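You operate a simulated robot arm through the tools that you are given. There is no shell and no other tool. Be economical: measure what you need, move in short steps, check, and stop when the job is done.

Carry out the task below with a simulated robot arm. There is one attempt and no reset: what you move stays moved.

JOB
Open the left computer drawer, fetch the ink cartridge that says "black" from there and set it on the desk left of the printer and shut the drawer again. Then open the right computer drawer, take the blue memory stick from there and put it on the mixing bench top and shut the drawer again. Then lift the ink cover open. Keep to this order. Set down upright: ink cartridge.

Only the result counts: the job must be done as asked and must still hold three seconds after the hand-in. Knocking over, shifting, dropping, spilling or breaking anything else fails it. Lids that push on must go on centred and level and be pressed home; caps that screw on are set level and turned clockwise until they are tight.

ROBOT AND FRAMES
A 7-joint arm with a two-finger gripper on a trunk, on a base that drives. Base frame: it is fixed to the floor where the robot stands at the start and does not move with it; the origin is under the middle of the robot, x ahead of it, y to its left, z up; the surface under the hand at the start is at about z = 0.88. Lengths are in m, angles in degrees, forces in N, time in s.
With the tool pointing down near the work surface it reaches from about 0.2 to 0.76 m from the robot's upright axis, wherever it stands. Its first joint turns from -166.0 to 166.0 degrees. Places, roughly: desk left of the printer (32x22 cm) [0.56, 0.56, 0.88]; ink cover [0.8, 0.1, 1.1]; left computer drawer [0.6, 0, 0.7]; mixing bench top [0.9, -1.9, 0.9]; right computer drawer [0.6, -0.3, 0.7]. Payload 2.45 kg.
Tool frame: the origin (TCP) lies between the finger pads and is the grasp point; the fingertips stand 0.027 m ahead of it; z points along the fingers, y is the line along which they close. The gripper opens to 0.08 m. The gripper's body begins 0.054 m behind the TCP.
Orientation is that of the tool frame in the base frame, as a unit quaternion [x, y, z, w]. With the fingers straight down and closing along the base's y, the tool's x points along the base's -x, its y along +y and its z along -z.

CONTROLS
- The arm moves only by the tool arm_command. Its argument "steps" is a list of rows, each a list of 3 entries, a list of its own where there are three numbers: the shift along the tool's x, y, z in m, then the turn, a rotation vector about the tool's x, y, z in rad, then the finger opening in m, from 0 to 0.08. In form: [[[dx, dy, dz], [rx, ry, rz], hand], ...]. A call has 1 to 20 rows; each row shifts and turns the commanded pose from where the row before left it, along the tool's axes as they then stand. Rows are played at 5 a second. More than 0.05 m and 8.6 degrees between two rows, or a gripper value outside its range, and nothing of the call is played. Where a pose cannot be reached the arm comes as near as it can. A force on the tool above 40 N (or 10 N above the force at the start of the call, whichever is more), or a blocked arm, ends the call early, and 0.2 s more pass. Each finger travels about 0.153 m/s and halts on what it meets, pressing with about 34 N; the grip force reading is that of the motor and also rises with nothing between the fingers. The clock runs only during rows and for 0.2 s after the last one: add rows that do not move to give the fingers time. The reply holds the time, the measured pose of the TCP, the force on the tool along the base axes, the opening and the grip force, in the units named above and with some noise, with the torque about the TCP (base axes, N m) and any sound that the robot's microphone picked up.
- Cameras (640 x 400 px; columns grow to the right, rows downward): "scene" is now at [0.0561, 0.1395, 1.7906]; the picture's right is [0.01, -1.00, 0.00], its down [-0.78, -0.01, -0.63] and it looks along [0.63, 0.01, -0.78] (base axes); focal length 217 px, centre (320, 200). "wrist" rides on the gripper at [0.063, 0.012, -0.079] in the tool frame; the picture's right is [-0.19, 0.98, 0.00], its down [-0.72, -0.14, -0.68] and it looks along [-0.67, -0.13, 0.73] (tool axes); focal length 226 px, centre (320, 200). There is no depth. A picture from a camera that has moved, and an enlarged one, comes with that camera's place and axes in the base frame and with its lens.
- capture(camera): a new picture of that camera. No time passes.
- slide_trunk(by): slides the trunk up (or, below 0, down) by that many m; the arm and the scene camera ride with it, the base frame stays. It gives what a move gives, with no picture.
- roll_base(legs): drives the robot by 1 to 6 legs, each [ahead, turn to the left] in m and degrees, along the robot's own axes; the way and the turn of a leg run together, so that a leg with both is an arc; at most 1.5 m and 180 degrees a leg. The arm and the cameras ride along, it lands a little off, and it stops where it bumps. It gives what a move gives.
- head_to(pan, tilt): turns the head with the scene camera to pan (to the left, within 120 degrees either way) and tilt (down, from -29 to 69), counted from straight ahead of the robot. It gives what a move gives.
- close_up(camera, box): a new picture of the part [left, top, right, bottom] of that camera's present view, enlarged. No time passes.
- finish_job(): hands the job in; it is judged then, once.

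Go step by step. Nothing tells you exact positions but the pictures and the camera data: compare them with the known pose of the tool, close in by small moves and look again before you grip or let go. The budget is 165 turns and 120 pictures, counting those below and the enlarged ones. Unless the task says otherwise, let go and move clear before handing in, and close with one line.

The tools are called after "Call:" by a JSON object that holds its "fn" and its "kwargs". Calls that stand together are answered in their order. arm_command: Moves the arm, as the interface text tells. Its arguments: {"type":"object","properties":{"steps":{"type":"array"}},"required":["steps"]} The other tools are called the same way: slide_trunk (by) slides the trunk up or down; roll_base (legs) drives the base; head_to (pan, tilt) turns the head that bears the scene camera; capture (camera) takes a picture; close_up (camera, box) takes an enlarged picture of a part of a camera's view; finish_job () hands the job in.

At the start:

```text
t: 0.0
position: [0.5379, -0.0084, 1.5278]
tcp_rot: [0.0, 1.0, 0.0, -0.001]
contact_force: [0.4, 0.2, -0.5]
torque: [-0.02, 0.04, -0.03]
finger_gap: 0.0803
gripper_force: 0.0
trunk travel left (down, up): [-0.425, 0.115]
robot x, y, heading: [0.002, 0.0005, -0.1]
head pan, tilt: [0.6, 50.9]
```

scene: 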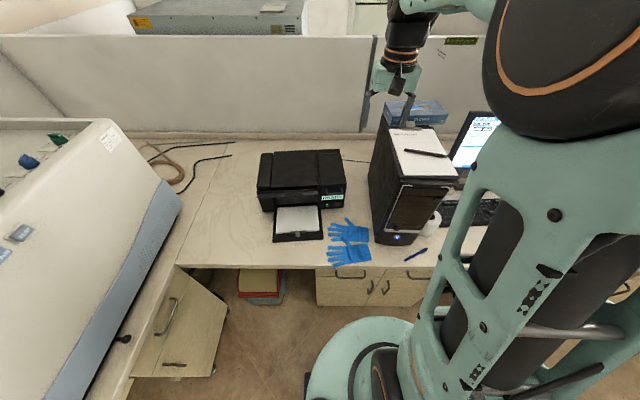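
wrist: 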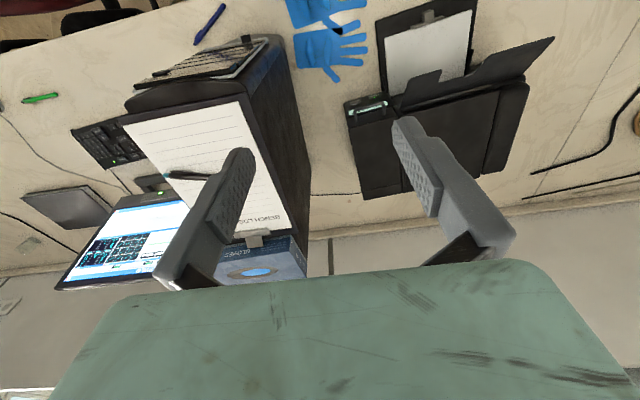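

The desk shows the printer, the computer tower and two drawers under the desk edge near the robot. I'll look closer at the drawers first.

Call:
{"fn": "close_up", "kwargs": {"camera": "scene", "box": [300, 220, 460, 320]}}

Call:
{"fn": "close_up", "kwargs": {"camera": "scene", "box": [230, 130, 390, 230]}}

```text
4.00 times, centred on (380, 270) of scene
camera zoom: at [0.0561, 0.1395, 1.7906], right [0.01, -1.0, 0.0], down [-0.78, -0.01, -0.63], along [0.63, 0.01, -0.78], focal length 869 px, centre (80, -80)
```

zoom: 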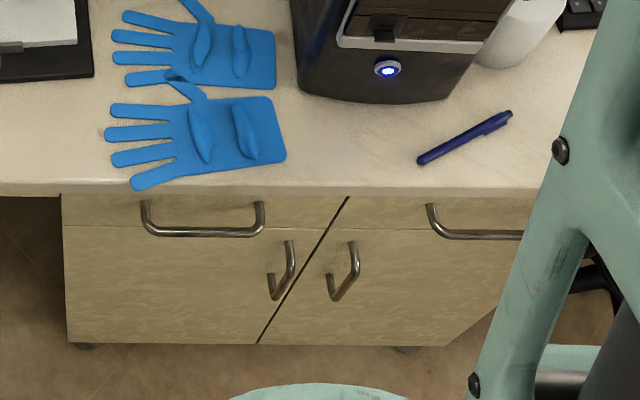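

```text
4.00 times, centred on (310, 180) of scene
camera zoom: at [0.0561, 0.1395, 1.7906], right [0.01, -1.0, 0.0], down [-0.78, -0.01, -0.63], along [0.63, 0.01, -0.78], focal length 869 px, centre (360, 280)
```

zoom: 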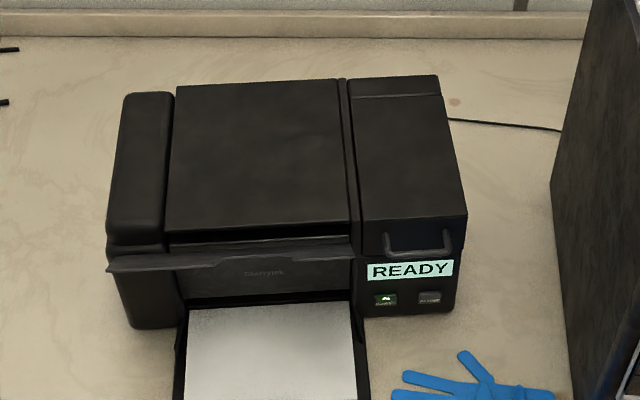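

I take the left drawer handle to be around x 0.40, y 0, z 0.79, and the robot must back off to open the drawer. I'll check the free space to the sides and rear first.

Call:
{"fn": "head_to", "kwargs": {"pan": -75, "tilt": 35}}

Call:
{"fn": "capture", "kwargs": {"camera": "scene"}}

Call:
{"fn": "head_to", "kwargs": {"pan": 118, "tilt": 35}}

Call:
{"fn": "capture", "kwargs": {"camera": "scene"}}

```text
t: 1.5
position: [0.537, -0.0078, 1.5283]
tcp_rot: [-0.001, 1.0, 0.001, 0.0]
contact_force: [-0.3, -0.1, -0.3]
torque: [-0.01, -0.01, -0.01]
finger_gap: 0.0802
gripper_force: 0.0
trunk travel left (down, up): [-0.425, 0.115]
robot x, y, heading: [0.0018, -0.0024, -0.1]
head pan, tilt: [-75.0, 35.0]
```

```text
115 pictures are left
camera scene: at [0.0028, 0.0536, 1.8135], right [-0.97, -0.26, 0.0], down [-0.15, 0.55, -0.82], along [0.21, -0.79, -0.57], focal length 217 px, centre (320, 200)
```

scene: 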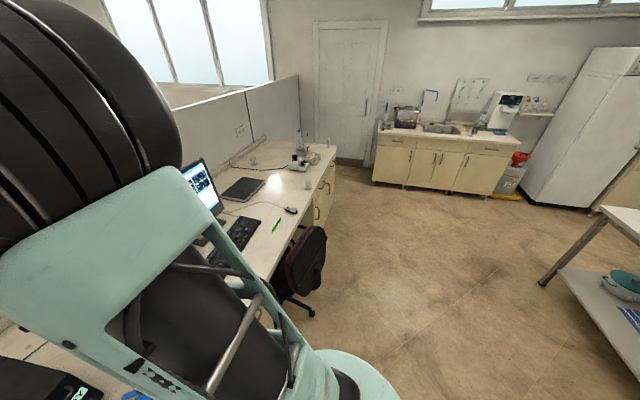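

```text
t: 4.3
position: [0.5374, -0.0073, 1.5287]
tcp_rot: [0.001, 1.0, -0.001, 0.0]
contact_force: [-0.5, 0.2, 0.3]
torque: [-0.03, -0.01, 0.02]
finger_gap: 0.0799
gripper_force: 0.1
trunk travel left (down, up): [-0.425, 0.115]
robot x, y, heading: [-0.0009, 0.0006, -0.0]
head pan, tilt: [118.0, 35.0]
```

```text
114 pictures are left
camera scene: at [-0.0614, 0.2164, 1.8135], right [0.88, 0.47, 0.0], down [0.27, -0.51, -0.82], along [-0.38, 0.72, -0.57], focal length 217 px, centre (320, 200)
```

scene: 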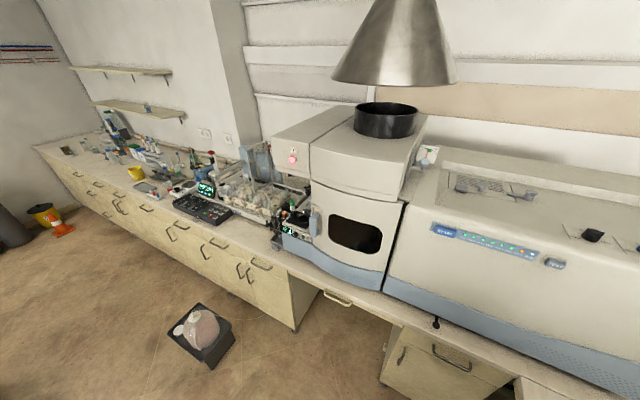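

The space behind is clear for half a metre, and the mixing bench is at the far right end of the desk row past a chair. I'll back off 0.45 m and look at the drawer fronts.

Call:
{"fn": "roll_base", "kwargs": {"legs": [[-0.45, 0]]}}

Call:
{"fn": "head_to", "kwargs": {"pan": 0, "tilt": 45}}

Call:
{"fn": "capture", "kwargs": {"camera": "scene"}}

Call:
{"fn": "close_up", "kwargs": {"camera": "scene", "box": [280, 160, 440, 260]}}

```text
t: 7.1
position: [0.0833, -0.0074, 1.5275]
tcp_rot: [-0.001, 1.0, 0.0, 0.0]
contact_force: [0.1, 1.2, 0.1]
torque: [0.0, -0.04, 0.02]
finger_gap: 0.08
gripper_force: 0.1
trunk travel left (down, up): [-0.425, 0.115]
robot x, y, heading: [-0.4515, -0.0045, 0.1]
head pan, tilt: [118.0, 35.0]
```

```text
t: 9.0
position: [0.0865, -0.0067, 1.528]
tcp_rot: [-0.001, 1.0, 0.0, 0.001]
contact_force: [-0.4, -0.4, -0.6]
torque: [0.0, 0.01, 0.02]
finger_gap: 0.0802
gripper_force: 0.0
trunk travel left (down, up): [-0.425, 0.115]
robot x, y, heading: [-0.4516, -0.0004, -0.2]
head pan, tilt: [0.0, 45.0]
```

```text
113 pictures are left
camera scene: at [-0.3908, 0.1385, 1.7987], right [0.0, -1.0, 0.0], down [-0.71, 0.0, -0.71], along [0.71, 0.0, -0.71], focal length 217 px, centre (320, 200)
```

scene: 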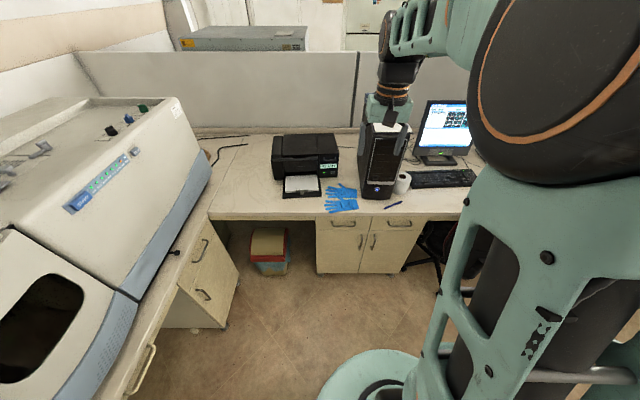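

```text
4.00 times, centred on (360, 210) of scene
camera zoom: at [-0.3908, 0.1385, 1.7987], right [0.0, -1.0, 0.0], down [-0.71, 0.0, -0.71], along [0.71, 0.0, -0.71], focal length 869 px, centre (160, 160)
```

zoom: 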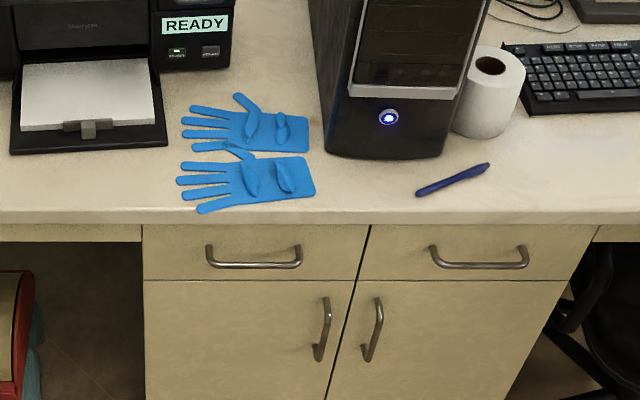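

The bar of the left drawer works out at about x 0.41, y 0, z 0.776; the right one is centred at y -0.336. I'll turn the hand to point forward with fingers closing vertically, and lower the trunk.

Call:
{"fn": "slide_trunk", "kwargs": {"by": -0.3}}

Call:
{"fn": "arm_command", "kwargs": {"steps": [[[0, 0, 0], [-0.0806, -0.0806, 0.0806], 0.06], [[0, 0, 0], [-0.0806, -0.0806, 0.0806], 0.06], [[0, 0, 0], [-0.0806, -0.0806, 0.0806], 0.06], [[0, 0, 0], [-0.0806, -0.0806, 0.0806], 0.06], [[0, 0, 0], [-0.0806, -0.0806, 0.0806], 0.06], [[0, 0, 0], [-0.0806, -0.0806, 0.0806], 0.06], [[0, 0, 0], [-0.0806, -0.0806, 0.0806], 0.06], [[0, 0, 0], [-0.0806, -0.0806, 0.0806], 0.06], [[0, 0, 0], [-0.0806, -0.0806, 0.0806], 0.06], [[0, 0, 0], [-0.0806, -0.0806, 0.0806], 0.06], [[0, 0, 0], [-0.0806, -0.0806, 0.0806], 0.06], [[0, 0, 0], [-0.0806, -0.0806, 0.0806], 0.06], [[0, 0, 0], [-0.0806, -0.0806, 0.0806], 0.06], [[0, 0, 0], [-0.0806, -0.0806, 0.0806], 0.06], [[0, 0, 0], [-0.0806, -0.0806, 0.0806], 0.06]]}}

Call:
{"fn": "capture", "kwargs": {"camera": "scene"}}

```text
t: 12.0
position: [0.0868, -0.0078, 1.2272]
tcp_rot: [-0.001, 1.0, 0.0, 0.0]
contact_force: [0.9, -0.2, -0.3]
torque: [-0.01, 0.0, -0.01]
finger_gap: 0.08
gripper_force: 0.0
trunk travel left (down, up): [-0.125, 0.415]
robot x, y, heading: [-0.4512, 0.0009, 0.0]
head pan, tilt: [0.0, 45.0]
```

```text
t: 15.3
position: [0.087, 0.0601, 1.2099]
tcp_rot: [0.485, 0.563, 0.551, 0.38]
contact_force: [0.1, -0.5, 0.7]
torque: [0.02, -0.01, 0.03]
finger_gap: 0.0599
gripper_force: 0.1
out of reach, approached as far as the arm can: row 14, 15
trunk travel left (down, up): [-0.125, 0.415]
robot x, y, heading: [-0.4504, -0.0017, 0.1]
head pan, tilt: [0.0, 45.0]
stopped in row 15: the arm was blocked; the commanded pose is now the measured one
```

```text
111 pictures are left
camera scene: at [-0.3853, 0.104, 1.5296], right [-0.36, -0.93, 0.0], down [-0.39, 0.15, -0.91], along [0.85, -0.33, -0.42], focal length 217 px, centre (320, 200)
```

scene: 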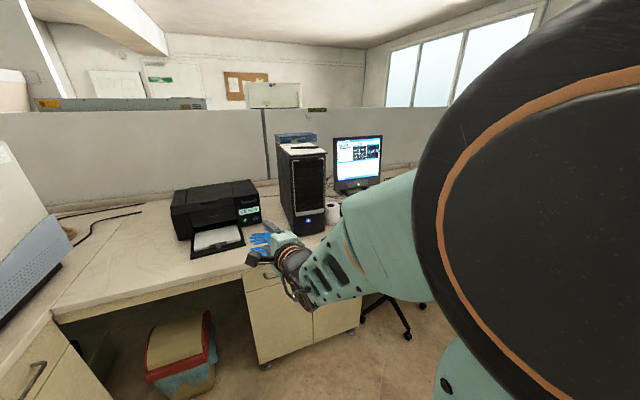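

The hand now points nearly forward but the elbow pressed the head. I'll extend the arm forward and down to free it, then look again.

Call:
{"fn": "arm_command", "kwargs": {"steps": [[[0, -0.02, 0.03], [0, 0, 0], 0.06], [[0, -0.03, 0.03], [0, 0, 0], 0.06], [[-0.01, -0.03, 0.03], [0, 0, 0], 0.06], [[-0.01, -0.03, 0.03], [0, 0, 0], 0.06], [[-0.01, -0.03, 0.02], [0, 0, 0], 0.06], [[-0.01, -0.03, 0.02], [0, 0, 0], 0.06]]}}

Call:
{"fn": "head_to", "kwargs": {"pan": 0, "tilt": 45}}

Call:
{"fn": "capture", "kwargs": {"camera": "scene"}}

```text
t: 16.7
position: [0.2054, 0.0762, 1.0992]
tcp_rot: [0.481, 0.566, 0.551, 0.381]
contact_force: [-0.8, -0.1, 0.3]
torque: [0.0, -0.01, -0.02]
finger_gap: 0.0601
gripper_force: 0.0
out of reach, approached as far as the arm can: row 1, 4, 5, 6
trunk travel left (down, up): [-0.125, 0.415]
robot x, y, heading: [-0.4534, 0.0001, 0.1]
head pan, tilt: [0.0, 45.0]
```

```text
t: 17.3
position: [0.2054, 0.077, 1.0973]
tcp_rot: [0.481, 0.566, 0.552, 0.38]
contact_force: [-0.7, -0.6, -0.1]
torque: [-0.02, 0.0, 0.01]
finger_gap: 0.0599
gripper_force: 0.0
trunk travel left (down, up): [-0.125, 0.415]
robot x, y, heading: [-0.4525, 0.0018, 0.4]
head pan, tilt: [0.0, 45.0]
```

```text
110 pictures are left
camera scene: at [-0.3909, 0.1382, 1.4987], right [0.0, -1.0, 0.0], down [-0.71, 0.0, -0.71], along [0.71, 0.0, -0.71], focal length 217 px, centre (320, 200)
```

scene: 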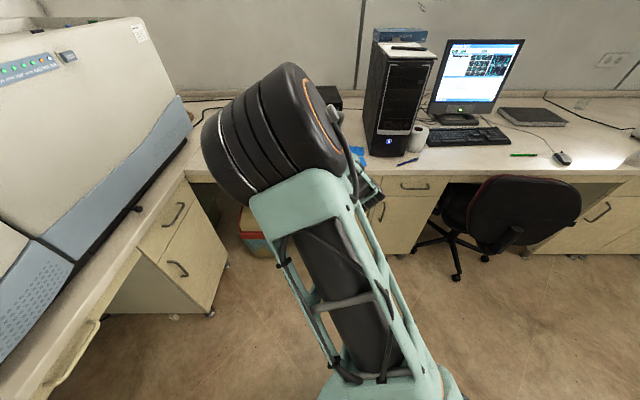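

The elbow is up near a limit in this pose, so I'll pitch the hand 45° down instead (still closing across the bar), which suits the arm better.

Call:
{"fn": "arm_command", "kwargs": {"steps": [[[0, 0, 0], [0.13, 0, 0], 0.06], [[0, 0, 0], [0.13, 0, 0], 0.06], [[0, 0, 0], [0.13, 0, 0], 0.06], [[0, 0, 0], [0.13, 0, 0], 0.06], [[0, 0, 0], [0.13, 0, 0], 0.06]]}}

Call:
{"fn": "capture", "kwargs": {"camera": "scene"}}

```text
t: 18.5
position: [0.2049, 0.078, 1.0991]
tcp_rot: [0.578, 0.711, 0.342, 0.209]
contact_force: [0.3, 0.0, -0.2]
torque: [0.0, 0.02, 0.0]
finger_gap: 0.0599
gripper_force: 0.1
trunk travel left (down, up): [-0.125, 0.415]
robot x, y, heading: [-0.4487, -0.0013, 0.2]
head pan, tilt: [0.0, 45.0]
```

```text
109 pictures are left
camera scene: at [-0.391, 0.1385, 1.4987], right [0.0, -1.0, 0.0], down [-0.71, 0.0, -0.71], along [0.71, 0.0, -0.71], focal length 217 px, centre (320, 200)
```

scene: 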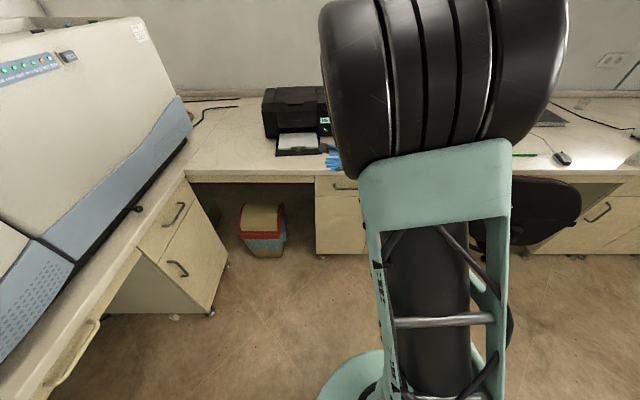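

The arm has folded well. I'll straighten the yaw and move to 10 cm short of the bar, then look with the wrist camera.

Call:
{"fn": "arm_command", "kwargs": {"steps": [[[0, 0, 0], [0.011, -0.122, 0.05], 0.06], [[0, 0, 0], [0.011, -0.122, 0.05], 0.06], [[-0.00975, -0.0104, 0.0342], [0, 0, 0], 0.06], [[-0.00975, -0.0104, 0.0342], [0, 0, 0], 0.06], [[-0.00975, -0.0104, 0.0342], [0, 0, 0], 0.06], [[-0.00975, -0.0104, 0.0342], [0, 0, 0], 0.06], [[-0.00975, -0.0104, 0.0342], [0, 0, 0], 0.06], [[-0.00975, -0.0104, 0.0342], [0, 0, 0], 0.06], [[-0.00975, -0.0104, 0.0342], [0, 0, 0], 0.06], [[-0.00975, -0.0104, 0.0342], [0, 0, 0], 0.06]]}}

Call:
{"fn": "capture", "kwargs": {"camera": "wrist"}}

Call:
{"fn": "capture", "kwargs": {"camera": "scene"}}

```text
t: 20.7
position: [0.3402, 0.0021, 0.8498]
tcp_rot: [0.652, 0.654, 0.272, 0.27]
contact_force: [0.5, -0.5, -0.2]
torque: [0.01, -0.01, 0.02]
finger_gap: 0.0601
gripper_force: 0.1
trunk travel left (down, up): [-0.125, 0.415]
robot x, y, heading: [-0.4498, 0.003, -0.0]
head pan, tilt: [0.0, 45.0]
```

```text
108 pictures are left
camera wrist: at [0.2932, 0.066, 0.9148], right [0.69, -0.19, 0.69], down [-0.58, -0.72, 0.38], along [0.43, -0.67, -0.61], focal length 226 px, centre (320, 200)
```

wrist: 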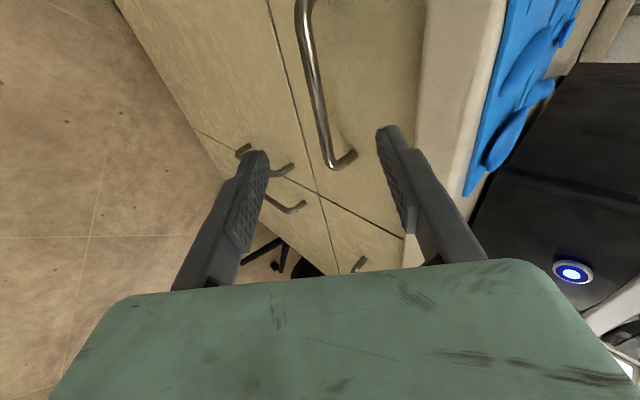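

```text
107 pictures are left
camera scene: at [-0.3906, 0.1385, 1.4986], right [0.0, -1.0, 0.0], down [-0.71, 0.0, -0.71], along [0.71, 0.0, -0.71], focal length 217 px, centre (320, 200)
```

scene: 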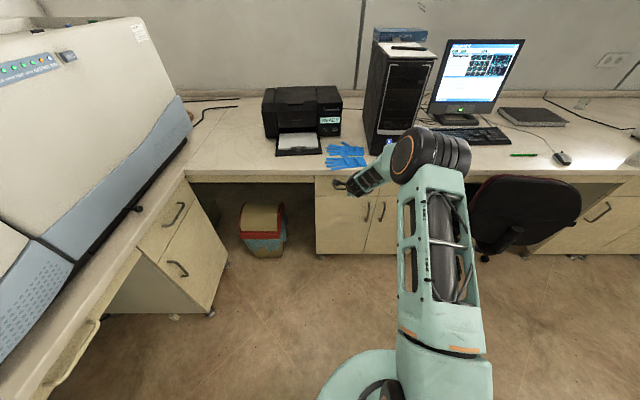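

The bar refines to about (0.425, 0.762) in x-z, well centred between the fingers. I'll narrow the opening and advance 9 cm, then check.

Call:
{"fn": "arm_command", "kwargs": {"steps": [[[0, 0, 0.03], [0, 0, 0], 0.04], [[0, 0, 0.03], [0, 0, 0], 0.04], [[0, 0, 0.03], [0, 0, 0], 0.04]]}}

Call:
{"fn": "capture", "kwargs": {"camera": "wrist"}}

```text
t: 21.5
position: [0.4039, 0.001, 0.7834]
tcp_rot: [0.651, 0.655, 0.271, 0.27]
contact_force: [-0.2, 0.0, 0.4]
torque: [0.0, -0.05, -0.03]
finger_gap: 0.04
gripper_force: 0.0
trunk travel left (down, up): [-0.125, 0.415]
robot x, y, heading: [-0.4531, -0.0009, -0.0]
head pan, tilt: [0.0, 45.0]
```

```text
106 pictures are left
camera wrist: at [0.3562, 0.065, 0.8485], right [0.69, -0.19, 0.69], down [-0.58, -0.72, 0.38], along [0.43, -0.67, -0.61], focal length 226 px, centre (320, 200)
```

wrist: 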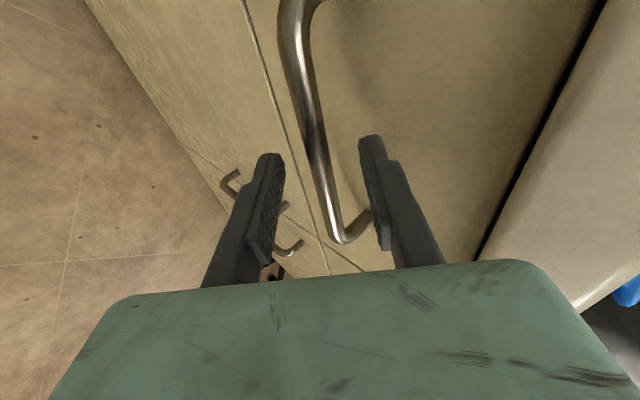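

The bar lies between the fingertips. I'll advance 2 cm and close on it.

Call:
{"fn": "arm_command", "kwargs": {"steps": [[[0, 0, 0.01], [0, 0, 0], 0.04], [[0, 0, 0.008], [0, 0, 0], 0.04], [[0, 0, 0], [0, 0, 0], 0.0], [[0, 0, 0], [0, 0, 0], 0.0]]}}

Call:
{"fn": "capture", "kwargs": {"camera": "wrist"}}

```text
t: 22.5
position: [0.4168, 0.0014, 0.7705]
tcp_rot: [0.652, 0.655, 0.272, 0.269]
contact_force: [1.7, 3.6, -0.2]
torque: [0.08, -0.04, -0.04]
finger_gap: 0.0112
gripper_force: 38.1
trunk travel left (down, up): [-0.125, 0.415]
robot x, y, heading: [-0.453, -0.003, -0.1]
head pan, tilt: [0.0, 45.0]
```

```text
105 pictures are left
camera wrist: at [0.3691, 0.0649, 0.8356], right [0.69, -0.19, 0.69], down [-0.58, -0.72, 0.38], along [0.43, -0.67, -0.61], focal length 226 px, centre (320, 200)
```

wrist: 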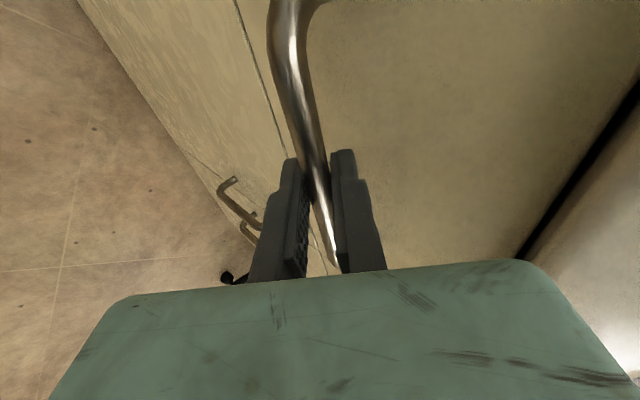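

The bar is gripped. I'll pull straight back along -x by 24 cm.

Call:
{"fn": "arm_command", "kwargs": {"steps": [[[0, -0.0141, -0.0141], [0, 0, 0], 0.0], [[0, -0.0141, -0.0141], [0, 0, 0], 0.0], [[0, -0.0141, -0.0141], [0, 0, 0], 0.0], [[0, -0.0141, -0.0141], [0, 0, 0], 0.0], [[0, -0.0141, -0.0141], [0, 0, 0], 0.0], [[0, -0.0141, -0.0141], [0, 0, 0], 0.0], [[0, -0.0141, -0.0141], [0, 0, 0], 0.0], [[0, -0.0141, -0.0141], [0, 0, 0], 0.0], [[0, -0.0141, -0.0141], [0, 0, 0], 0.0], [[0, -0.0141, -0.0141], [0, 0, 0], 0.0], [[0, -0.0141, -0.0141], [0, 0, 0], 0.0], [[0, -0.0141, -0.0141], [0, 0, 0], 0.0]]}}

Call:
{"fn": "capture", "kwargs": {"camera": "scene"}}

```text
t: 25.1
position: [0.1772, 0.0013, 0.7698]
tcp_rot: [0.651, 0.656, 0.271, 0.269]
contact_force: [-1.1, 14.6, 2.5]
torque: [0.21, -0.04, 0.06]
finger_gap: 0.0111
gripper_force: 38.1
trunk travel left (down, up): [-0.125, 0.415]
robot x, y, heading: [-0.4489, 0.0023, -0.1]
head pan, tilt: [0.0, 45.0]
```

```text
104 pictures are left
camera scene: at [-0.391, 0.1397, 1.4985], right [0.0, -1.0, 0.0], down [-0.71, 0.0, -0.71], along [0.71, 0.0, -0.71], focal length 217 px, centre (320, 200)
```

scene: 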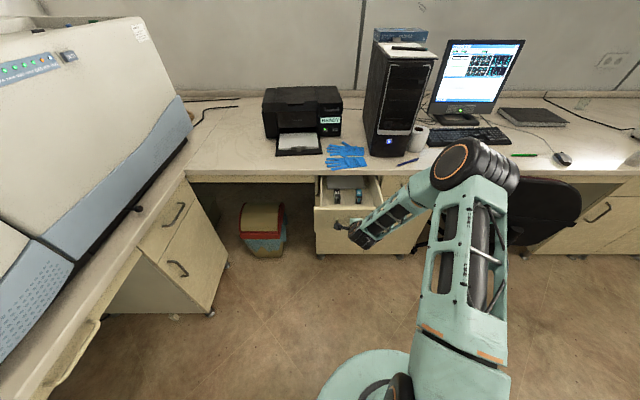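

The drawer is open and items show inside. I'll zoom in.

Call:
{"fn": "close_up", "kwargs": {"camera": "scene", "box": [304, 160, 400, 220]}}

```text
6.67 times, centred on (352, 190) of scene
camera zoom: at [-0.391, 0.1397, 1.4985], right [0.0, -1.0, 0.0], down [-0.71, 0.0, -0.71], along [0.71, 0.0, -0.71], focal length 1448 px, centre (107, 267)
```

zoom: 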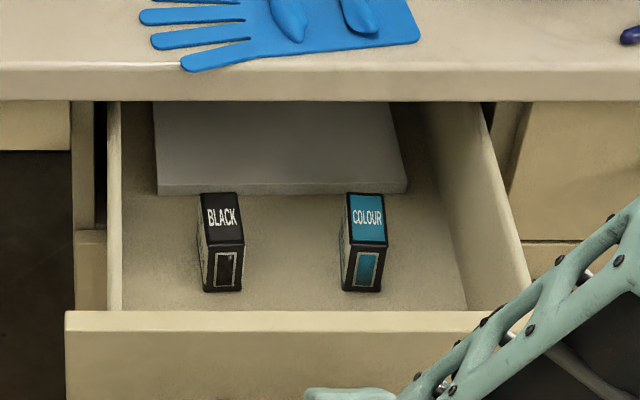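

"BLACK" is the left cartridge, about y 0.057, x 0.345–0.397, top z ≈ 0.79. I'll release the bar, back off, raise, and turn the hand to straight down.

Call:
{"fn": "arm_command", "kwargs": {"steps": [[[0, 0, 0], [0, 0, 0], 0.04], [[0, 0, 0], [0, 0, 0], 0.04], [[0, 0, -0.03], [0, 0, 0], 0.04], [[0, 0, -0.04], [0, 0, 0], 0.04], [[0, 0, -0.04], [0, 0, 0], 0.05], [[0, 0.025, -0.025], [0, 0, 0], 0.05], [[0, 0.025, -0.025], [0, 0, 0], 0.05], [[0, 0.025, -0.025], [0, 0, 0], 0.05], [[0, 0.025, -0.025], [0, 0, 0], 0.05], [[0, 0, 0], [0.131, 0, 0], 0.05], [[0, 0, 0], [0.131, 0, 0], 0.05], [[0, 0, 0], [0.131, 0, 0], 0.05], [[0, 0, 0], [0.131, 0, 0], 0.05], [[0, 0, 0], [0.131, 0, 0], 0.05], [[0, 0, 0], [0.131, 0, 0], 0.05]]}}

Call:
{"fn": "arm_command", "kwargs": {"steps": [[[0, 0, 0], [0, 0, -0.1428], 0.05], [[0, 0, 0], [0, 0, -0.1428], 0.05], [[0, 0, 0], [0, 0, -0.1428], 0.05], [[0, 0, 0], [0, 0, -0.1428], 0.05], [[0, 0, 0], [0, 0, -0.1428], 0.05], [[0, 0, 0], [0, 0, -0.1428], 0.05], [[0, 0, 0], [0, 0, -0.1428], 0.05], [[0, 0, 0], [0, 0, -0.1428], 0.05], [[0, 0, 0], [0, 0, -0.1428], 0.05], [[0, 0, 0], [0, 0, -0.1428], 0.05], [[0, 0, 0], [0, 0, -0.1428], 0.05]]}}

Call:
{"fn": "capture", "kwargs": {"camera": "scene"}}

```text
t: 28.3
position: [0.0998, -0.0017, 0.9897]
tcp_rot: [0.705, 0.709, 0.0, 0.0]
contact_force: [-0.5, -0.6, 0.4]
torque: [-0.01, 0.01, -0.01]
finger_gap: 0.0502
gripper_force: 0.1
trunk travel left (down, up): [-0.125, 0.415]
robot x, y, heading: [-0.4497, 0.0045, 0.2]
head pan, tilt: [0.0, 45.0]
```

```text
t: 30.7
position: [0.1007, -0.0001, 0.9889]
tcp_rot: [-0.004, 1.0, 0.0, -0.001]
contact_force: [-0.4, 0.2, 0.0]
torque: [0.01, -0.03, 0.0]
finger_gap: 0.0498
gripper_force: 0.0
trunk travel left (down, up): [-0.125, 0.415]
robot x, y, heading: [-0.4501, 0.0016, -0.1]
head pan, tilt: [0.0, 45.0]
```

```text
102 pictures are left
camera scene: at [-0.391, 0.1386, 1.4987], right [0.0, -1.0, 0.0], down [-0.71, 0.0, -0.71], along [0.71, 0.0, -0.71], focal length 217 px, centre (320, 200)
```

scene: 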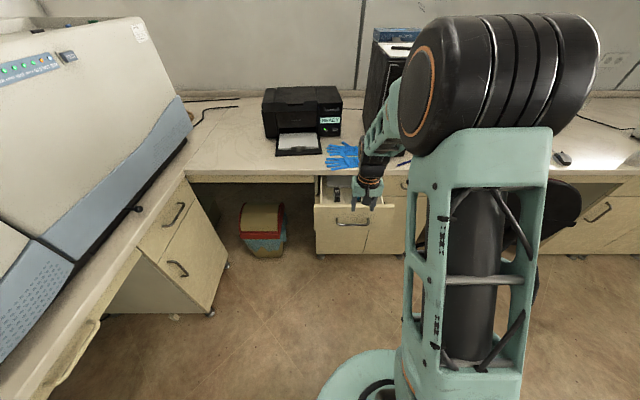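

Hand is vertical. I'll drive 0.15 m forward and then shift over the black cartridge.

Call:
{"fn": "roll_base", "kwargs": {"legs": [[0.15, 0]]}}

Call:
{"fn": "capture", "kwargs": {"camera": "wrist"}}

Call:
{"fn": "capture", "kwargs": {"camera": "scene"}}

```text
t: 32.1
position: [0.2494, 0.0012, 0.989]
tcp_rot: [-0.003, 1.0, 0.001, 0.0]
contact_force: [1.0, 0.2, 1.0]
torque: [-0.01, 0.01, 0.0]
finger_gap: 0.05
gripper_force: 0.1
trunk travel left (down, up): [-0.125, 0.415]
robot x, y, heading: [-0.3049, 0.0015, 0.4]
head pan, tilt: [0.0, 45.0]
```

```text
101 pictures are left
camera wrist: at [0.1861, 0.0132, 1.069], right [0.19, 0.98, 0.0], down [0.72, -0.14, 0.68], along [0.67, -0.13, -0.73], focal length 226 px, centre (320, 200)
```

wrist: 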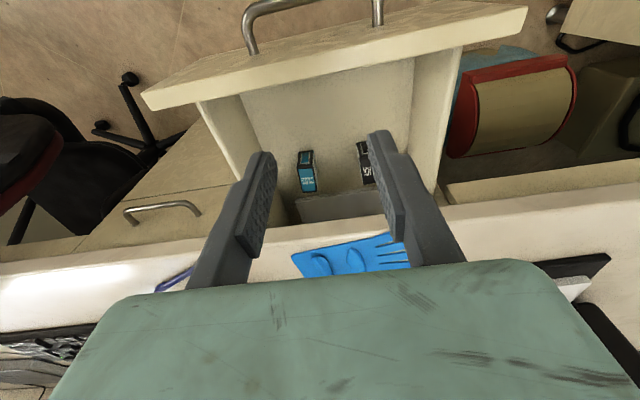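

```text
100 pictures are left
camera scene: at [-0.2418, 0.1389, 1.4987], right [0.01, -1.0, 0.0], down [-0.71, 0.0, -0.71], along [0.71, 0.0, -0.71], focal length 217 px, centre (320, 200)
```

scene: 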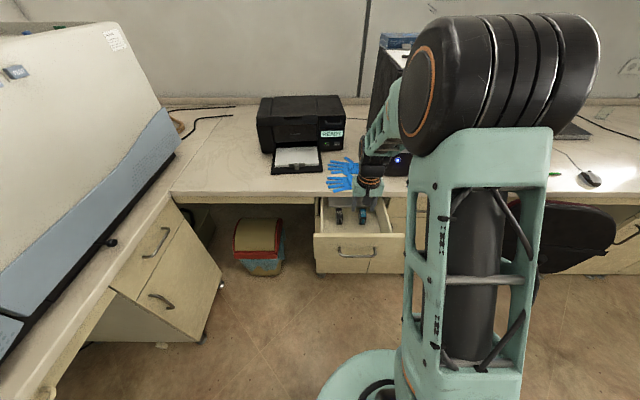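

Call:
{"fn": "close_up", "kwargs": {"camera": "scene", "box": [304, 190, 400, 250]}}

```text
6.67 times, centred on (352, 220) of scene
camera zoom: at [-0.2418, 0.1389, 1.4987], right [0.01, -1.0, 0.0], down [-0.71, 0.0, -0.71], along [0.71, 0.0, -0.71], focal length 1448 px, centre (107, 67)
```

zoom: 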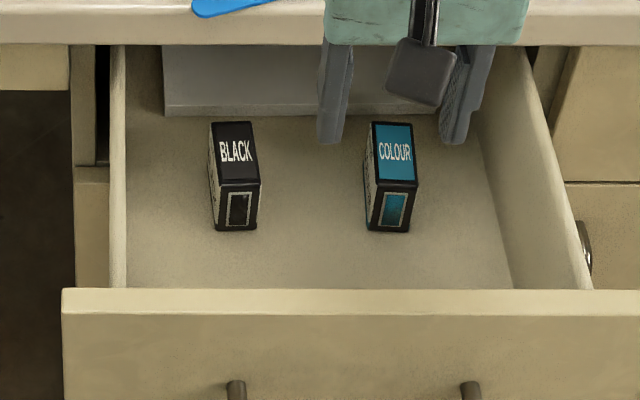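

The view geometry suggests the drawer may have shifted a little on release, so I'll refine with enlarged wrist pictures.

Call:
{"fn": "close_up", "kwargs": {"camera": "wrist", "box": [272, 130, 400, 210]}}

Call:
{"fn": "close_up", "kwargs": {"camera": "wrist", "box": [240, 0, 400, 100]}}

```text
5.00 times, centred on (336, 170) of wrist
camera zoom: at [0.1861, 0.0132, 1.069], right [0.19, 0.98, 0.0], down [0.72, -0.14, 0.68], along [0.67, -0.13, -0.73], focal length 1130 px, centre (240, 350)
```

zoom: 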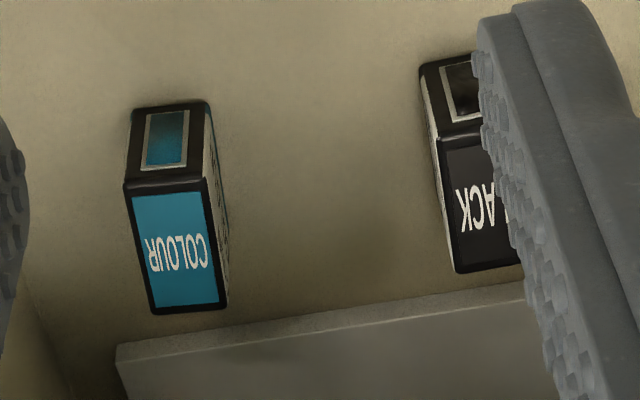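

```text
4.00 times, centred on (320, 50) of wrist
camera zoom: at [0.1861, 0.0132, 1.069], right [0.19, 0.98, 0.0], down [0.72, -0.14, 0.68], along [0.67, -0.13, -0.73], focal length 904 px, centre (320, 800)
```

zoom: 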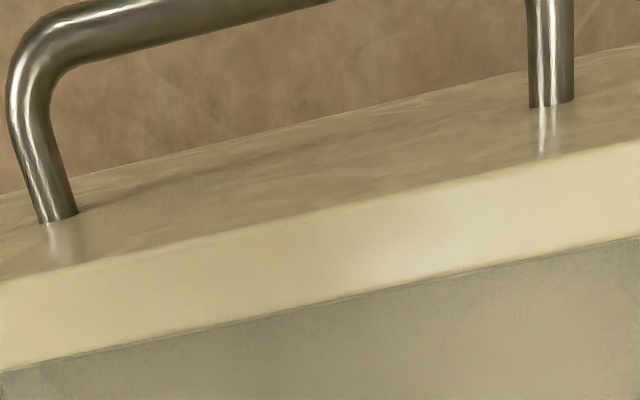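

The drawer front's inner face is at x≈0.245 and the cartridge sits at x≈0.40–0.46, directly under the desk edge, so I need the drawer further out. I'll hook the closed fingers inside the front panel and draw it out another ~13 cm.

Call:
{"fn": "arm_command", "kwargs": {"steps": [[[-0.026, 0, 0], [0, 0, 0], 0.0], [[0, 0, 0.04], [0, 0, 0], 0.0], [[0, 0, 0.04], [0, 0, 0], 0.0], [[0, 0, 0.04], [0, 0, 0], 0.0], [[0, 0, 0.03], [0, 0, 0], 0.0], [[0, 0, 0.025], [0, 0, 0], 0.0]]}}

Call:
{"fn": "capture", "kwargs": {"camera": "wrist"}}

```text
t: 33.5
position: [0.2778, 0.0017, 0.8138]
tcp_rot: [-0.002, 1.0, 0.001, 0.0]
contact_force: [0.1, 0.5, 0.7]
torque: [0.05, 0.02, 0.02]
finger_gap: 0.0
gripper_force: 29.9
trunk travel left (down, up): [-0.125, 0.415]
robot x, y, heading: [-0.3056, 0.0004, 0.4]
head pan, tilt: [0.0, 45.0]
```

```text
96 pictures are left
camera wrist: at [0.2132, 0.0145, 0.894], right [0.19, 0.98, 0.0], down [0.72, -0.14, 0.68], along [0.67, -0.13, -0.73], focal length 226 px, centre (320, 200)
```

wrist: 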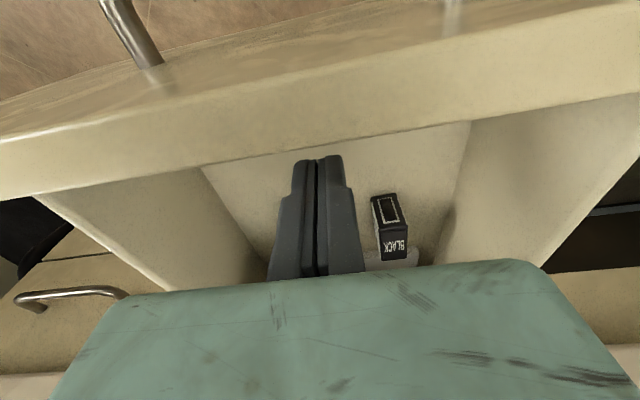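

The fingers are inside behind the front panel. I'll drag the drawer back.

Call:
{"fn": "arm_command", "kwargs": {"steps": [[[0.012, 0, 0], [0, 0, 0], 0.0], [[0.012, 0, 0], [0, 0, 0], 0.0], [[0.012, 0, 0], [0, 0, 0], 0.0], [[0.012, 0, 0], [0, 0, 0], 0.0], [[0.012, 0, 0], [0, 0, 0], 0.0], [[0.012, 0, 0], [0, 0, 0], 0.0], [[0.012, 0, 0], [0, 0, 0], 0.0], [[0.012, 0, 0], [0, 0, 0], 0.0], [[0.012, 0, 0], [0, 0, 0], 0.0], [[0.012, 0, 0], [0, 0, 0], 0.0], [[0.012, 0, 0], [0, 0, 0], 0.0], [[0.012, 0, 0], [0, 0, 0], 0.0]]}}

Call:
{"fn": "close_up", "kwargs": {"camera": "scene", "box": [288, 180, 448, 280]}}

```text
t: 36.1
position: [0.1299, 0.0012, 0.8131]
tcp_rot: [-0.002, 1.0, 0.0, 0.0]
contact_force: [0.9, 0.2, -0.7]
torque: [0.01, 0.0, 0.02]
finger_gap: 0.0
gripper_force: 29.8
trunk travel left (down, up): [-0.125, 0.415]
robot x, y, heading: [-0.3024, 0.0013, 0.3]
head pan, tilt: [0.0, 45.0]
```

```text
4.00 times, centred on (368, 230) of scene
camera zoom: at [-0.2423, 0.1389, 1.4987], right [0.01, -1.0, 0.0], down [-0.71, 0.0, -0.71], along [0.71, 0.0, -0.71], focal length 869 px, centre (128, 80)
```

zoom: 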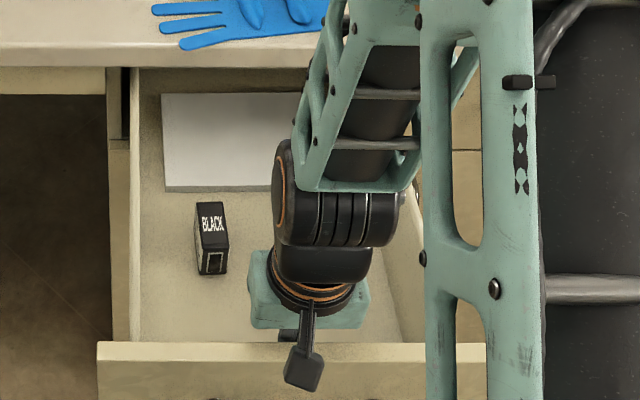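

The drawer is fully accessible now; the black cartridge is near x 0.30, y 0.052, top z≈0.74. I'll lift out, move above it with the fingers open and check.

Call:
{"fn": "arm_command", "kwargs": {"steps": [[[-0.01, 0, 0], [0, 0, 0], 0.0], [[0, 0, -0.03], [0, 0, 0], 0.0], [[0, 0, -0.03], [0, 0, 0], 0.0], [[-0.03, 0.01, 0], [0, 0, 0], 0.05], [[-0.03, 0.01, 0], [0, 0, 0], 0.055], [[-0.03, 0.01, 0], [0, 0, 0], 0.055], [[-0.03, 0.01, 0], [0, 0, 0], 0.055], [[-0.03, 0.011, 0], [0, 0, 0], 0.055], [[-0.01, 0, 0], [0, 0, 0], 0.055]]}}

Call:
{"fn": "capture", "kwargs": {"camera": "wrist"}}

Call:
{"fn": "close_up", "kwargs": {"camera": "scene", "box": [288, 180, 448, 280]}}

```text
t: 38.1
position: [0.3021, 0.0517, 0.8743]
tcp_rot: [-0.003, 1.0, -0.001, -0.001]
contact_force: [-0.9, 1.6, -0.1]
torque: [0.0, -0.02, 0.0]
finger_gap: 0.055
gripper_force: 0.1
trunk travel left (down, up): [-0.125, 0.415]
robot x, y, heading: [-0.306, -0.0004, 0.2]
head pan, tilt: [0.0, 45.0]
```

```text
94 pictures are left
camera wrist: at [0.2383, 0.0645, 0.954], right [0.19, 0.98, 0.0], down [0.72, -0.14, 0.68], along [0.67, -0.13, -0.73], focal length 226 px, centre (320, 200)
```

wrist: 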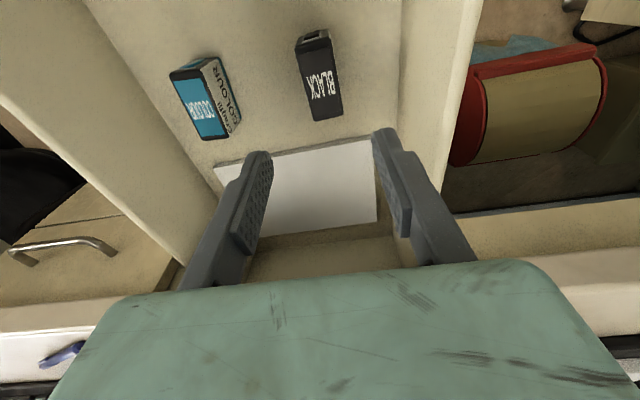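

```text
4.00 times, centred on (368, 230) of scene
camera zoom: at [-0.242, 0.139, 1.4987], right [0.01, -1.0, 0.0], down [-0.71, 0.0, -0.71], along [0.71, 0.0, -0.71], focal length 869 px, centre (128, 80)
```

zoom: 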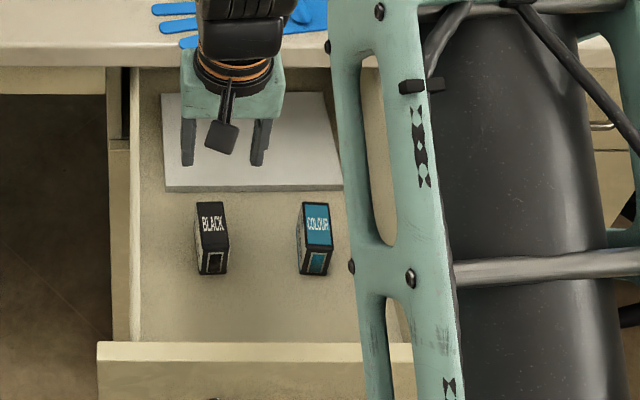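

Both views agree: cartridge centre (0.300, 0.0535), top z 0.74, floor ≈0.69. I'll descend to TCP z≈0.727 and check before closing.

Call:
{"fn": "arm_command", "kwargs": {"steps": [[[0.002, 0.002, 0.03], [0, 0, 0], 0.055], [[0, 0, 0.03], [0, 0, 0], 0.055], [[0, 0, 0.03], [0, 0, 0], 0.055], [[0, 0, 0.03], [0, 0, 0], 0.055], [[0, 0, 0.025], [0, 0, 0], 0.055]]}}

Call:
{"fn": "capture", "kwargs": {"camera": "wrist"}}

Call:
{"fn": "close_up", "kwargs": {"camera": "scene", "box": [304, 190, 400, 250]}}

```text
t: 39.3
position: [0.3018, 0.0549, 0.7301]
tcp_rot: [-0.002, 1.0, 0.001, -0.001]
contact_force: [0.5, -1.3, 3.3]
torque: [-0.1, -0.03, 0.05]
finger_gap: 0.0548
gripper_force: 0.0
trunk travel left (down, up): [-0.125, 0.415]
robot x, y, heading: [-0.3039, -0.0007, 0.4]
head pan, tilt: [0.0, 45.0]
```

```text
92 pictures are left
camera wrist: at [0.2378, 0.0667, 0.8101], right [0.19, 0.98, 0.0], down [0.72, -0.14, 0.68], along [0.67, -0.13, -0.73], focal length 226 px, centre (320, 200)
```

wrist: 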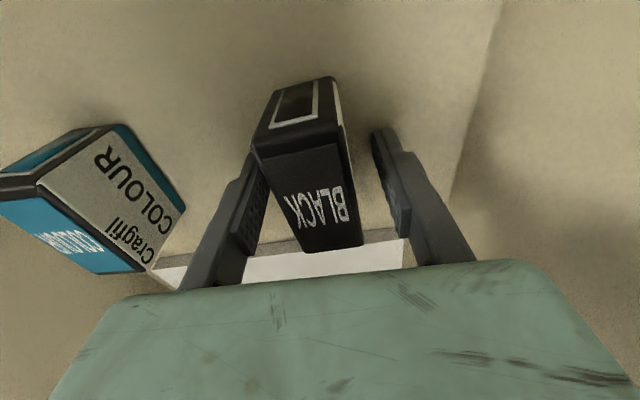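

```text
6.67 times, centred on (352, 220) of scene
camera zoom: at [-0.2424, 0.1388, 1.4988], right [0.01, -1.0, 0.0], down [-0.71, 0.0, -0.71], along [0.71, 0.0, -0.71], focal length 1448 px, centre (107, 67)
```

zoom: 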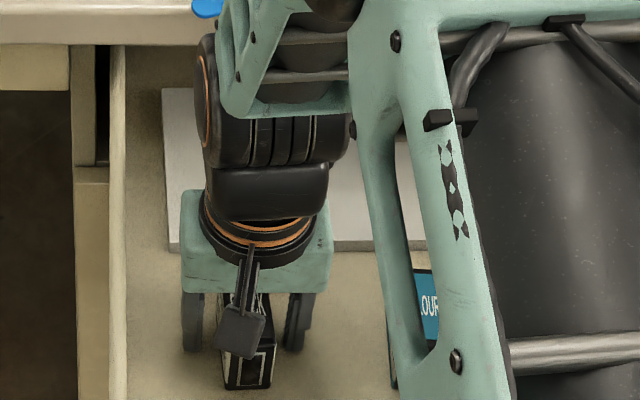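

The cartridge is between the fingers, slightly to the left one. I'll shift 3 mm that way and close.

Call:
{"fn": "arm_command", "kwargs": {"steps": [[[0, -0.003, -0.001], [0, 0, 0], 0.055], [[0, 0, 0], [0, 0, 0], 0.03], [[0, 0, 0], [0, 0, 0], 0.015], [[0, 0, 0], [0, 0, 0], 0.015], [[0, 0, 0], [0, 0, 0], 0.015]]}}

Call:
{"fn": "capture", "kwargs": {"camera": "wrist"}}

```text
t: 40.5
position: [0.3015, 0.051, 0.7303]
tcp_rot: [-0.002, 1.0, 0.001, 0.0]
contact_force: [0.4, -0.5, 0.0]
torque: [0.02, 0.0, 0.0]
finger_gap: 0.0289
gripper_force: 34.0
trunk travel left (down, up): [-0.125, 0.415]
robot x, y, heading: [-0.3009, 0.0002, 0.0]
head pan, tilt: [0.0, 45.0]
```

```text
90 pictures are left
camera wrist: at [0.2371, 0.0638, 0.8105], right [0.19, 0.98, 0.0], down [0.72, -0.14, 0.68], along [0.67, -0.13, -0.73], focal length 226 px, centre (320, 200)
```

wrist: 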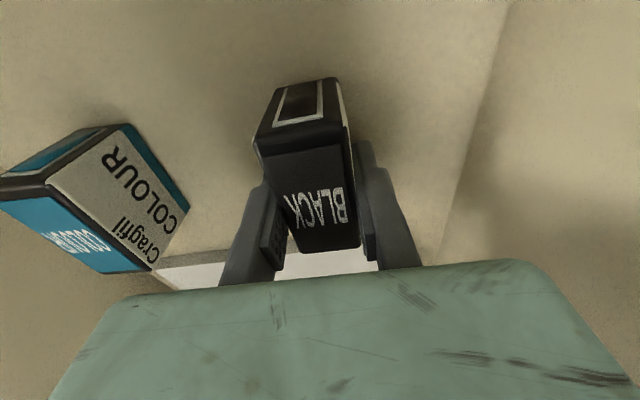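

The cartridge is held. I'll lift it, draw the hand in, then drive to the left part of the desk.

Call:
{"fn": "arm_command", "kwargs": {"steps": [[[0, 0, -0.02], [0, 0, 0], 0.015], [[0, 0, -0.03], [0, 0, 0], 0.015], [[0, 0, -0.04], [0, 0, 0], 0.015], [[0, 0, -0.04], [0, 0, 0], 0.015], [[0, 0, -0.04], [0, 0, 0], 0.015], [[0, 0, -0.04], [0, 0, 0], 0.015], [[0, 0, -0.04], [0, 0, 0], 0.015], [[0.03, 0, -0.01], [0, 0, 0], 0.015], [[0.03, 0, 0], [0, 0, 0], 0.015], [[0.03, 0, 0], [0, 0, 0], 0.015], [[0.03, 0, 0], [0, 0, 0], 0.015], [[0.03, 0, 0], [0, 0, 0], 0.015]]}}

Call:
{"fn": "capture", "kwargs": {"camera": "scene"}}

```text
t: 43.1
position: [0.1502, 0.0491, 0.9913]
tcp_rot: [-0.004, 1.0, 0.0, 0.0]
contact_force: [-0.2, -0.3, -0.4]
torque: [0.02, -0.02, 0.02]
finger_gap: 0.0287
gripper_force: 34.2
trunk travel left (down, up): [-0.125, 0.415]
robot x, y, heading: [-0.2997, -0.0036, 0.5]
head pan, tilt: [0.0, 45.0]
```

```text
89 pictures are left
camera scene: at [-0.2424, 0.1389, 1.4987], right [0.01, -1.0, 0.0], down [-0.71, 0.0, -0.71], along [0.71, 0.0, -0.71], focal length 217 px, centre (320, 200)
```

scene: 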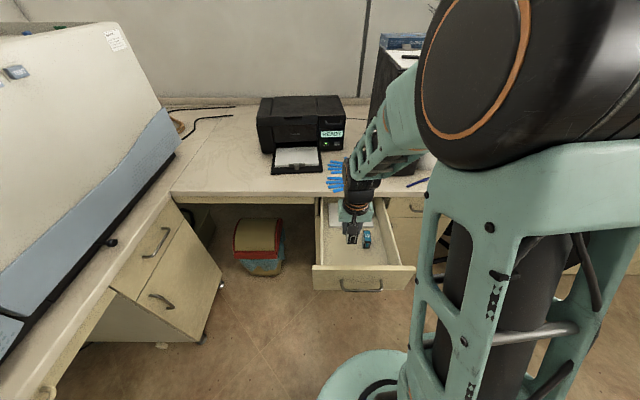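

I'll turn left 54° and drive 0.30 m toward the left of the drawer.

Call:
{"fn": "roll_base", "kwargs": {"legs": [[0, 54], [0.3, 0]]}}

Call:
{"fn": "head_to", "kwargs": {"pan": -30, "tilt": 40}}

Call:
{"fn": "capture", "kwargs": {"camera": "scene"}}

```text
t: 47.6
position: [0.0887, 0.6367, 0.9902]
tcp_rot: [-0.461, 0.888, -0.001, -0.001]
contact_force: [0.2, 1.2, -0.1]
torque: [0.03, 0.0, 0.01]
finger_gap: 0.0288
gripper_force: 33.8
trunk travel left (down, up): [-0.125, 0.415]
robot x, y, heading: [-0.1341, 0.2378, 54.6]
head pan, tilt: [0.0, 45.0]
```

```text
t: 48.5
position: [0.0897, 0.6351, 0.99]
tcp_rot: [-0.459, 0.888, 0.0, -0.001]
contact_force: [-0.4, 0.2, -0.7]
torque: [0.01, 0.04, 0.01]
finger_gap: 0.0291
gripper_force: 33.9
trunk travel left (down, up): [-0.125, 0.415]
robot x, y, heading: [-0.134, 0.2413, 54.6]
head pan, tilt: [-30.0, 40.0]
```

```text
88 pictures are left
camera scene: at [-0.1825, 0.3383, 1.5059], right [0.42, -0.91, 0.0], down [-0.58, -0.27, -0.77], along [0.7, 0.32, -0.64], focal length 217 px, centre (320, 200)
```

scene: 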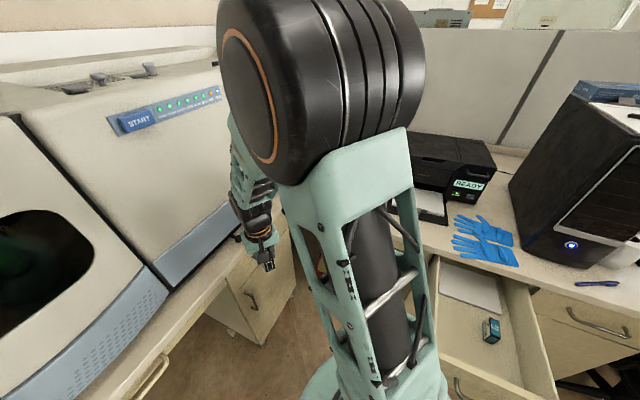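

I'll carry the cartridge across to about (0.52, 0.53) above the desk.

Call:
{"fn": "arm_command", "kwargs": {"steps": [[[-0.01625, -0.0411, 0], [0, 0, 0], 0.015], [[-0.01625, -0.0411, 0], [0, 0, 0], 0.015], [[-0.01625, -0.0411, 0], [0, 0, 0], 0.015], [[-0.01625, -0.0411, 0], [0, 0, 0], 0.015], [[-0.01625, -0.0411, 0], [0, 0, 0], 0.015], [[-0.01625, -0.0411, 0], [0, 0, 0], 0.015], [[-0.01625, -0.0411, 0], [0, 0, 0], 0.015], [[-0.01625, -0.0411, 0], [0, 0, 0], 0.015], [[-0.01625, -0.0411, 0], [0, 0, 0], 0.015], [[-0.01625, -0.0411, 0], [0, 0, 0], 0.015]]}}

Call:
{"fn": "capture", "kwargs": {"camera": "scene"}}

Call:
{"fn": "capture", "kwargs": {"camera": "wrist"}}

```text
t: 50.7
position: [0.5199, 0.5323, 0.9885]
tcp_rot: [-0.46, 0.888, 0.0, -0.001]
contact_force: [-0.3, -0.6, -0.4]
torque: [-0.02, 0.0, 0.0]
finger_gap: 0.0288
gripper_force: 34.7
trunk travel left (down, up): [-0.125, 0.415]
robot x, y, heading: [-0.1339, 0.243, 54.6]
head pan, tilt: [-30.0, 40.0]
```

```text
87 pictures are left
camera scene: at [-0.1819, 0.3381, 1.5059], right [0.42, -0.91, 0.0], down [-0.58, -0.27, -0.77], along [0.7, 0.32, -0.64], focal length 217 px, centre (320, 200)
```

scene: 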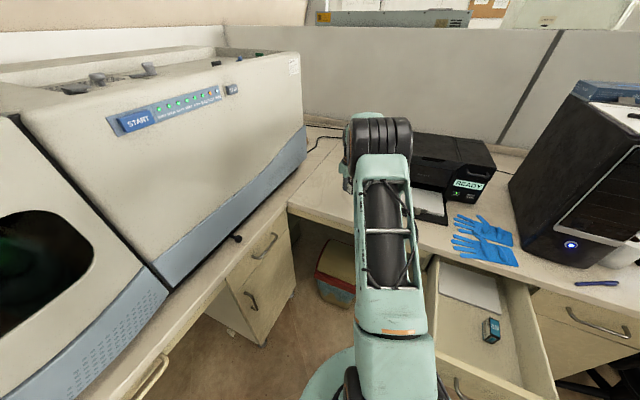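

```text
86 pictures are left
camera wrist: at [0.4733, 0.4874, 1.0689], right [-0.69, 0.72, 0.0], down [0.53, 0.51, 0.68], along [0.49, 0.47, -0.73], focal length 226 px, centre (320, 200)
```

wrist: 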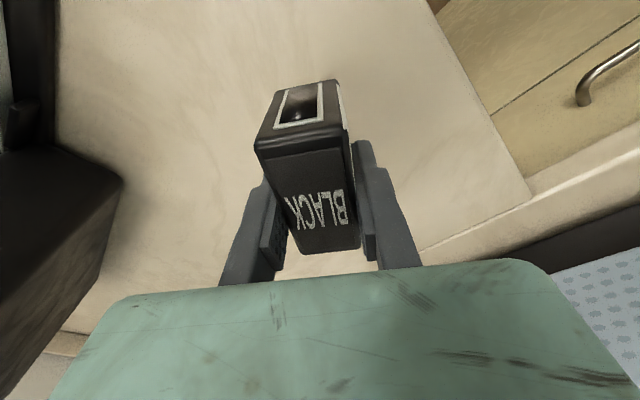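

The desk below is clear. I'll lower to just above the expected contact, then feel for it in small steps.

Call:
{"fn": "arm_command", "kwargs": {"steps": [[[0, 0, 0.02], [0, 0, 0], 0.015], [[0, 0, 0.02], [0, 0, 0], 0.015], [[0, 0, 0.015], [0, 0, 0], 0.015], [[0, 0, 0.004], [0, 0, 0], 0.015]]}}

Call:
{"fn": "arm_command", "kwargs": {"steps": [[[0, 0, 0.003], [0, 0, 0], 0.015]]}}

Call:
{"fn": "arm_command", "kwargs": {"steps": [[[0, 0, 0.003], [0, 0, 0], 0.015]]}}

Call:
{"fn": "capture", "kwargs": {"camera": "wrist"}}

```text
t: 51.7
position: [0.5183, 0.5319, 0.9311]
tcp_rot: [-0.46, 0.888, 0.001, -0.001]
contact_force: [0.1, 0.0, 0.5]
torque: [-0.01, -0.01, 0.01]
finger_gap: 0.029
gripper_force: 33.4
trunk travel left (down, up): [-0.125, 0.415]
robot x, y, heading: [-0.1368, 0.2405, 54.7]
head pan, tilt: [-30.0, 40.0]
```

```text
t: 52.1
position: [0.5181, 0.5307, 0.9278]
tcp_rot: [-0.46, 0.888, 0.0, -0.001]
contact_force: [0.0, 0.1, -0.2]
torque: [0.0, -0.03, -0.01]
finger_gap: 0.0287
gripper_force: 34.6
trunk travel left (down, up): [-0.125, 0.415]
robot x, y, heading: [-0.1308, 0.2384, 54.7]
head pan, tilt: [-30.0, 40.0]
```

```text
t: 52.5
position: [0.5191, 0.5312, 0.9238]
tcp_rot: [-0.461, 0.888, 0.0, -0.001]
contact_force: [-0.7, -1.0, -0.7]
torque: [-0.01, 0.0, 0.0]
finger_gap: 0.0288
gripper_force: 33.9
trunk travel left (down, up): [-0.125, 0.415]
robot x, y, heading: [-0.1369, 0.2365, 54.8]
head pan, tilt: [-30.0, 40.0]
```

```text
85 pictures are left
camera wrist: at [0.472, 0.4875, 1.0051], right [-0.69, 0.72, 0.0], down [0.53, 0.51, 0.68], along [0.49, 0.47, -0.73], focal length 226 px, centre (320, 200)
```

wrist: 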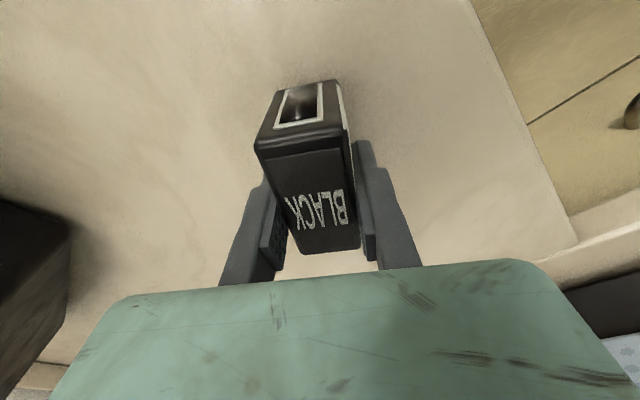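

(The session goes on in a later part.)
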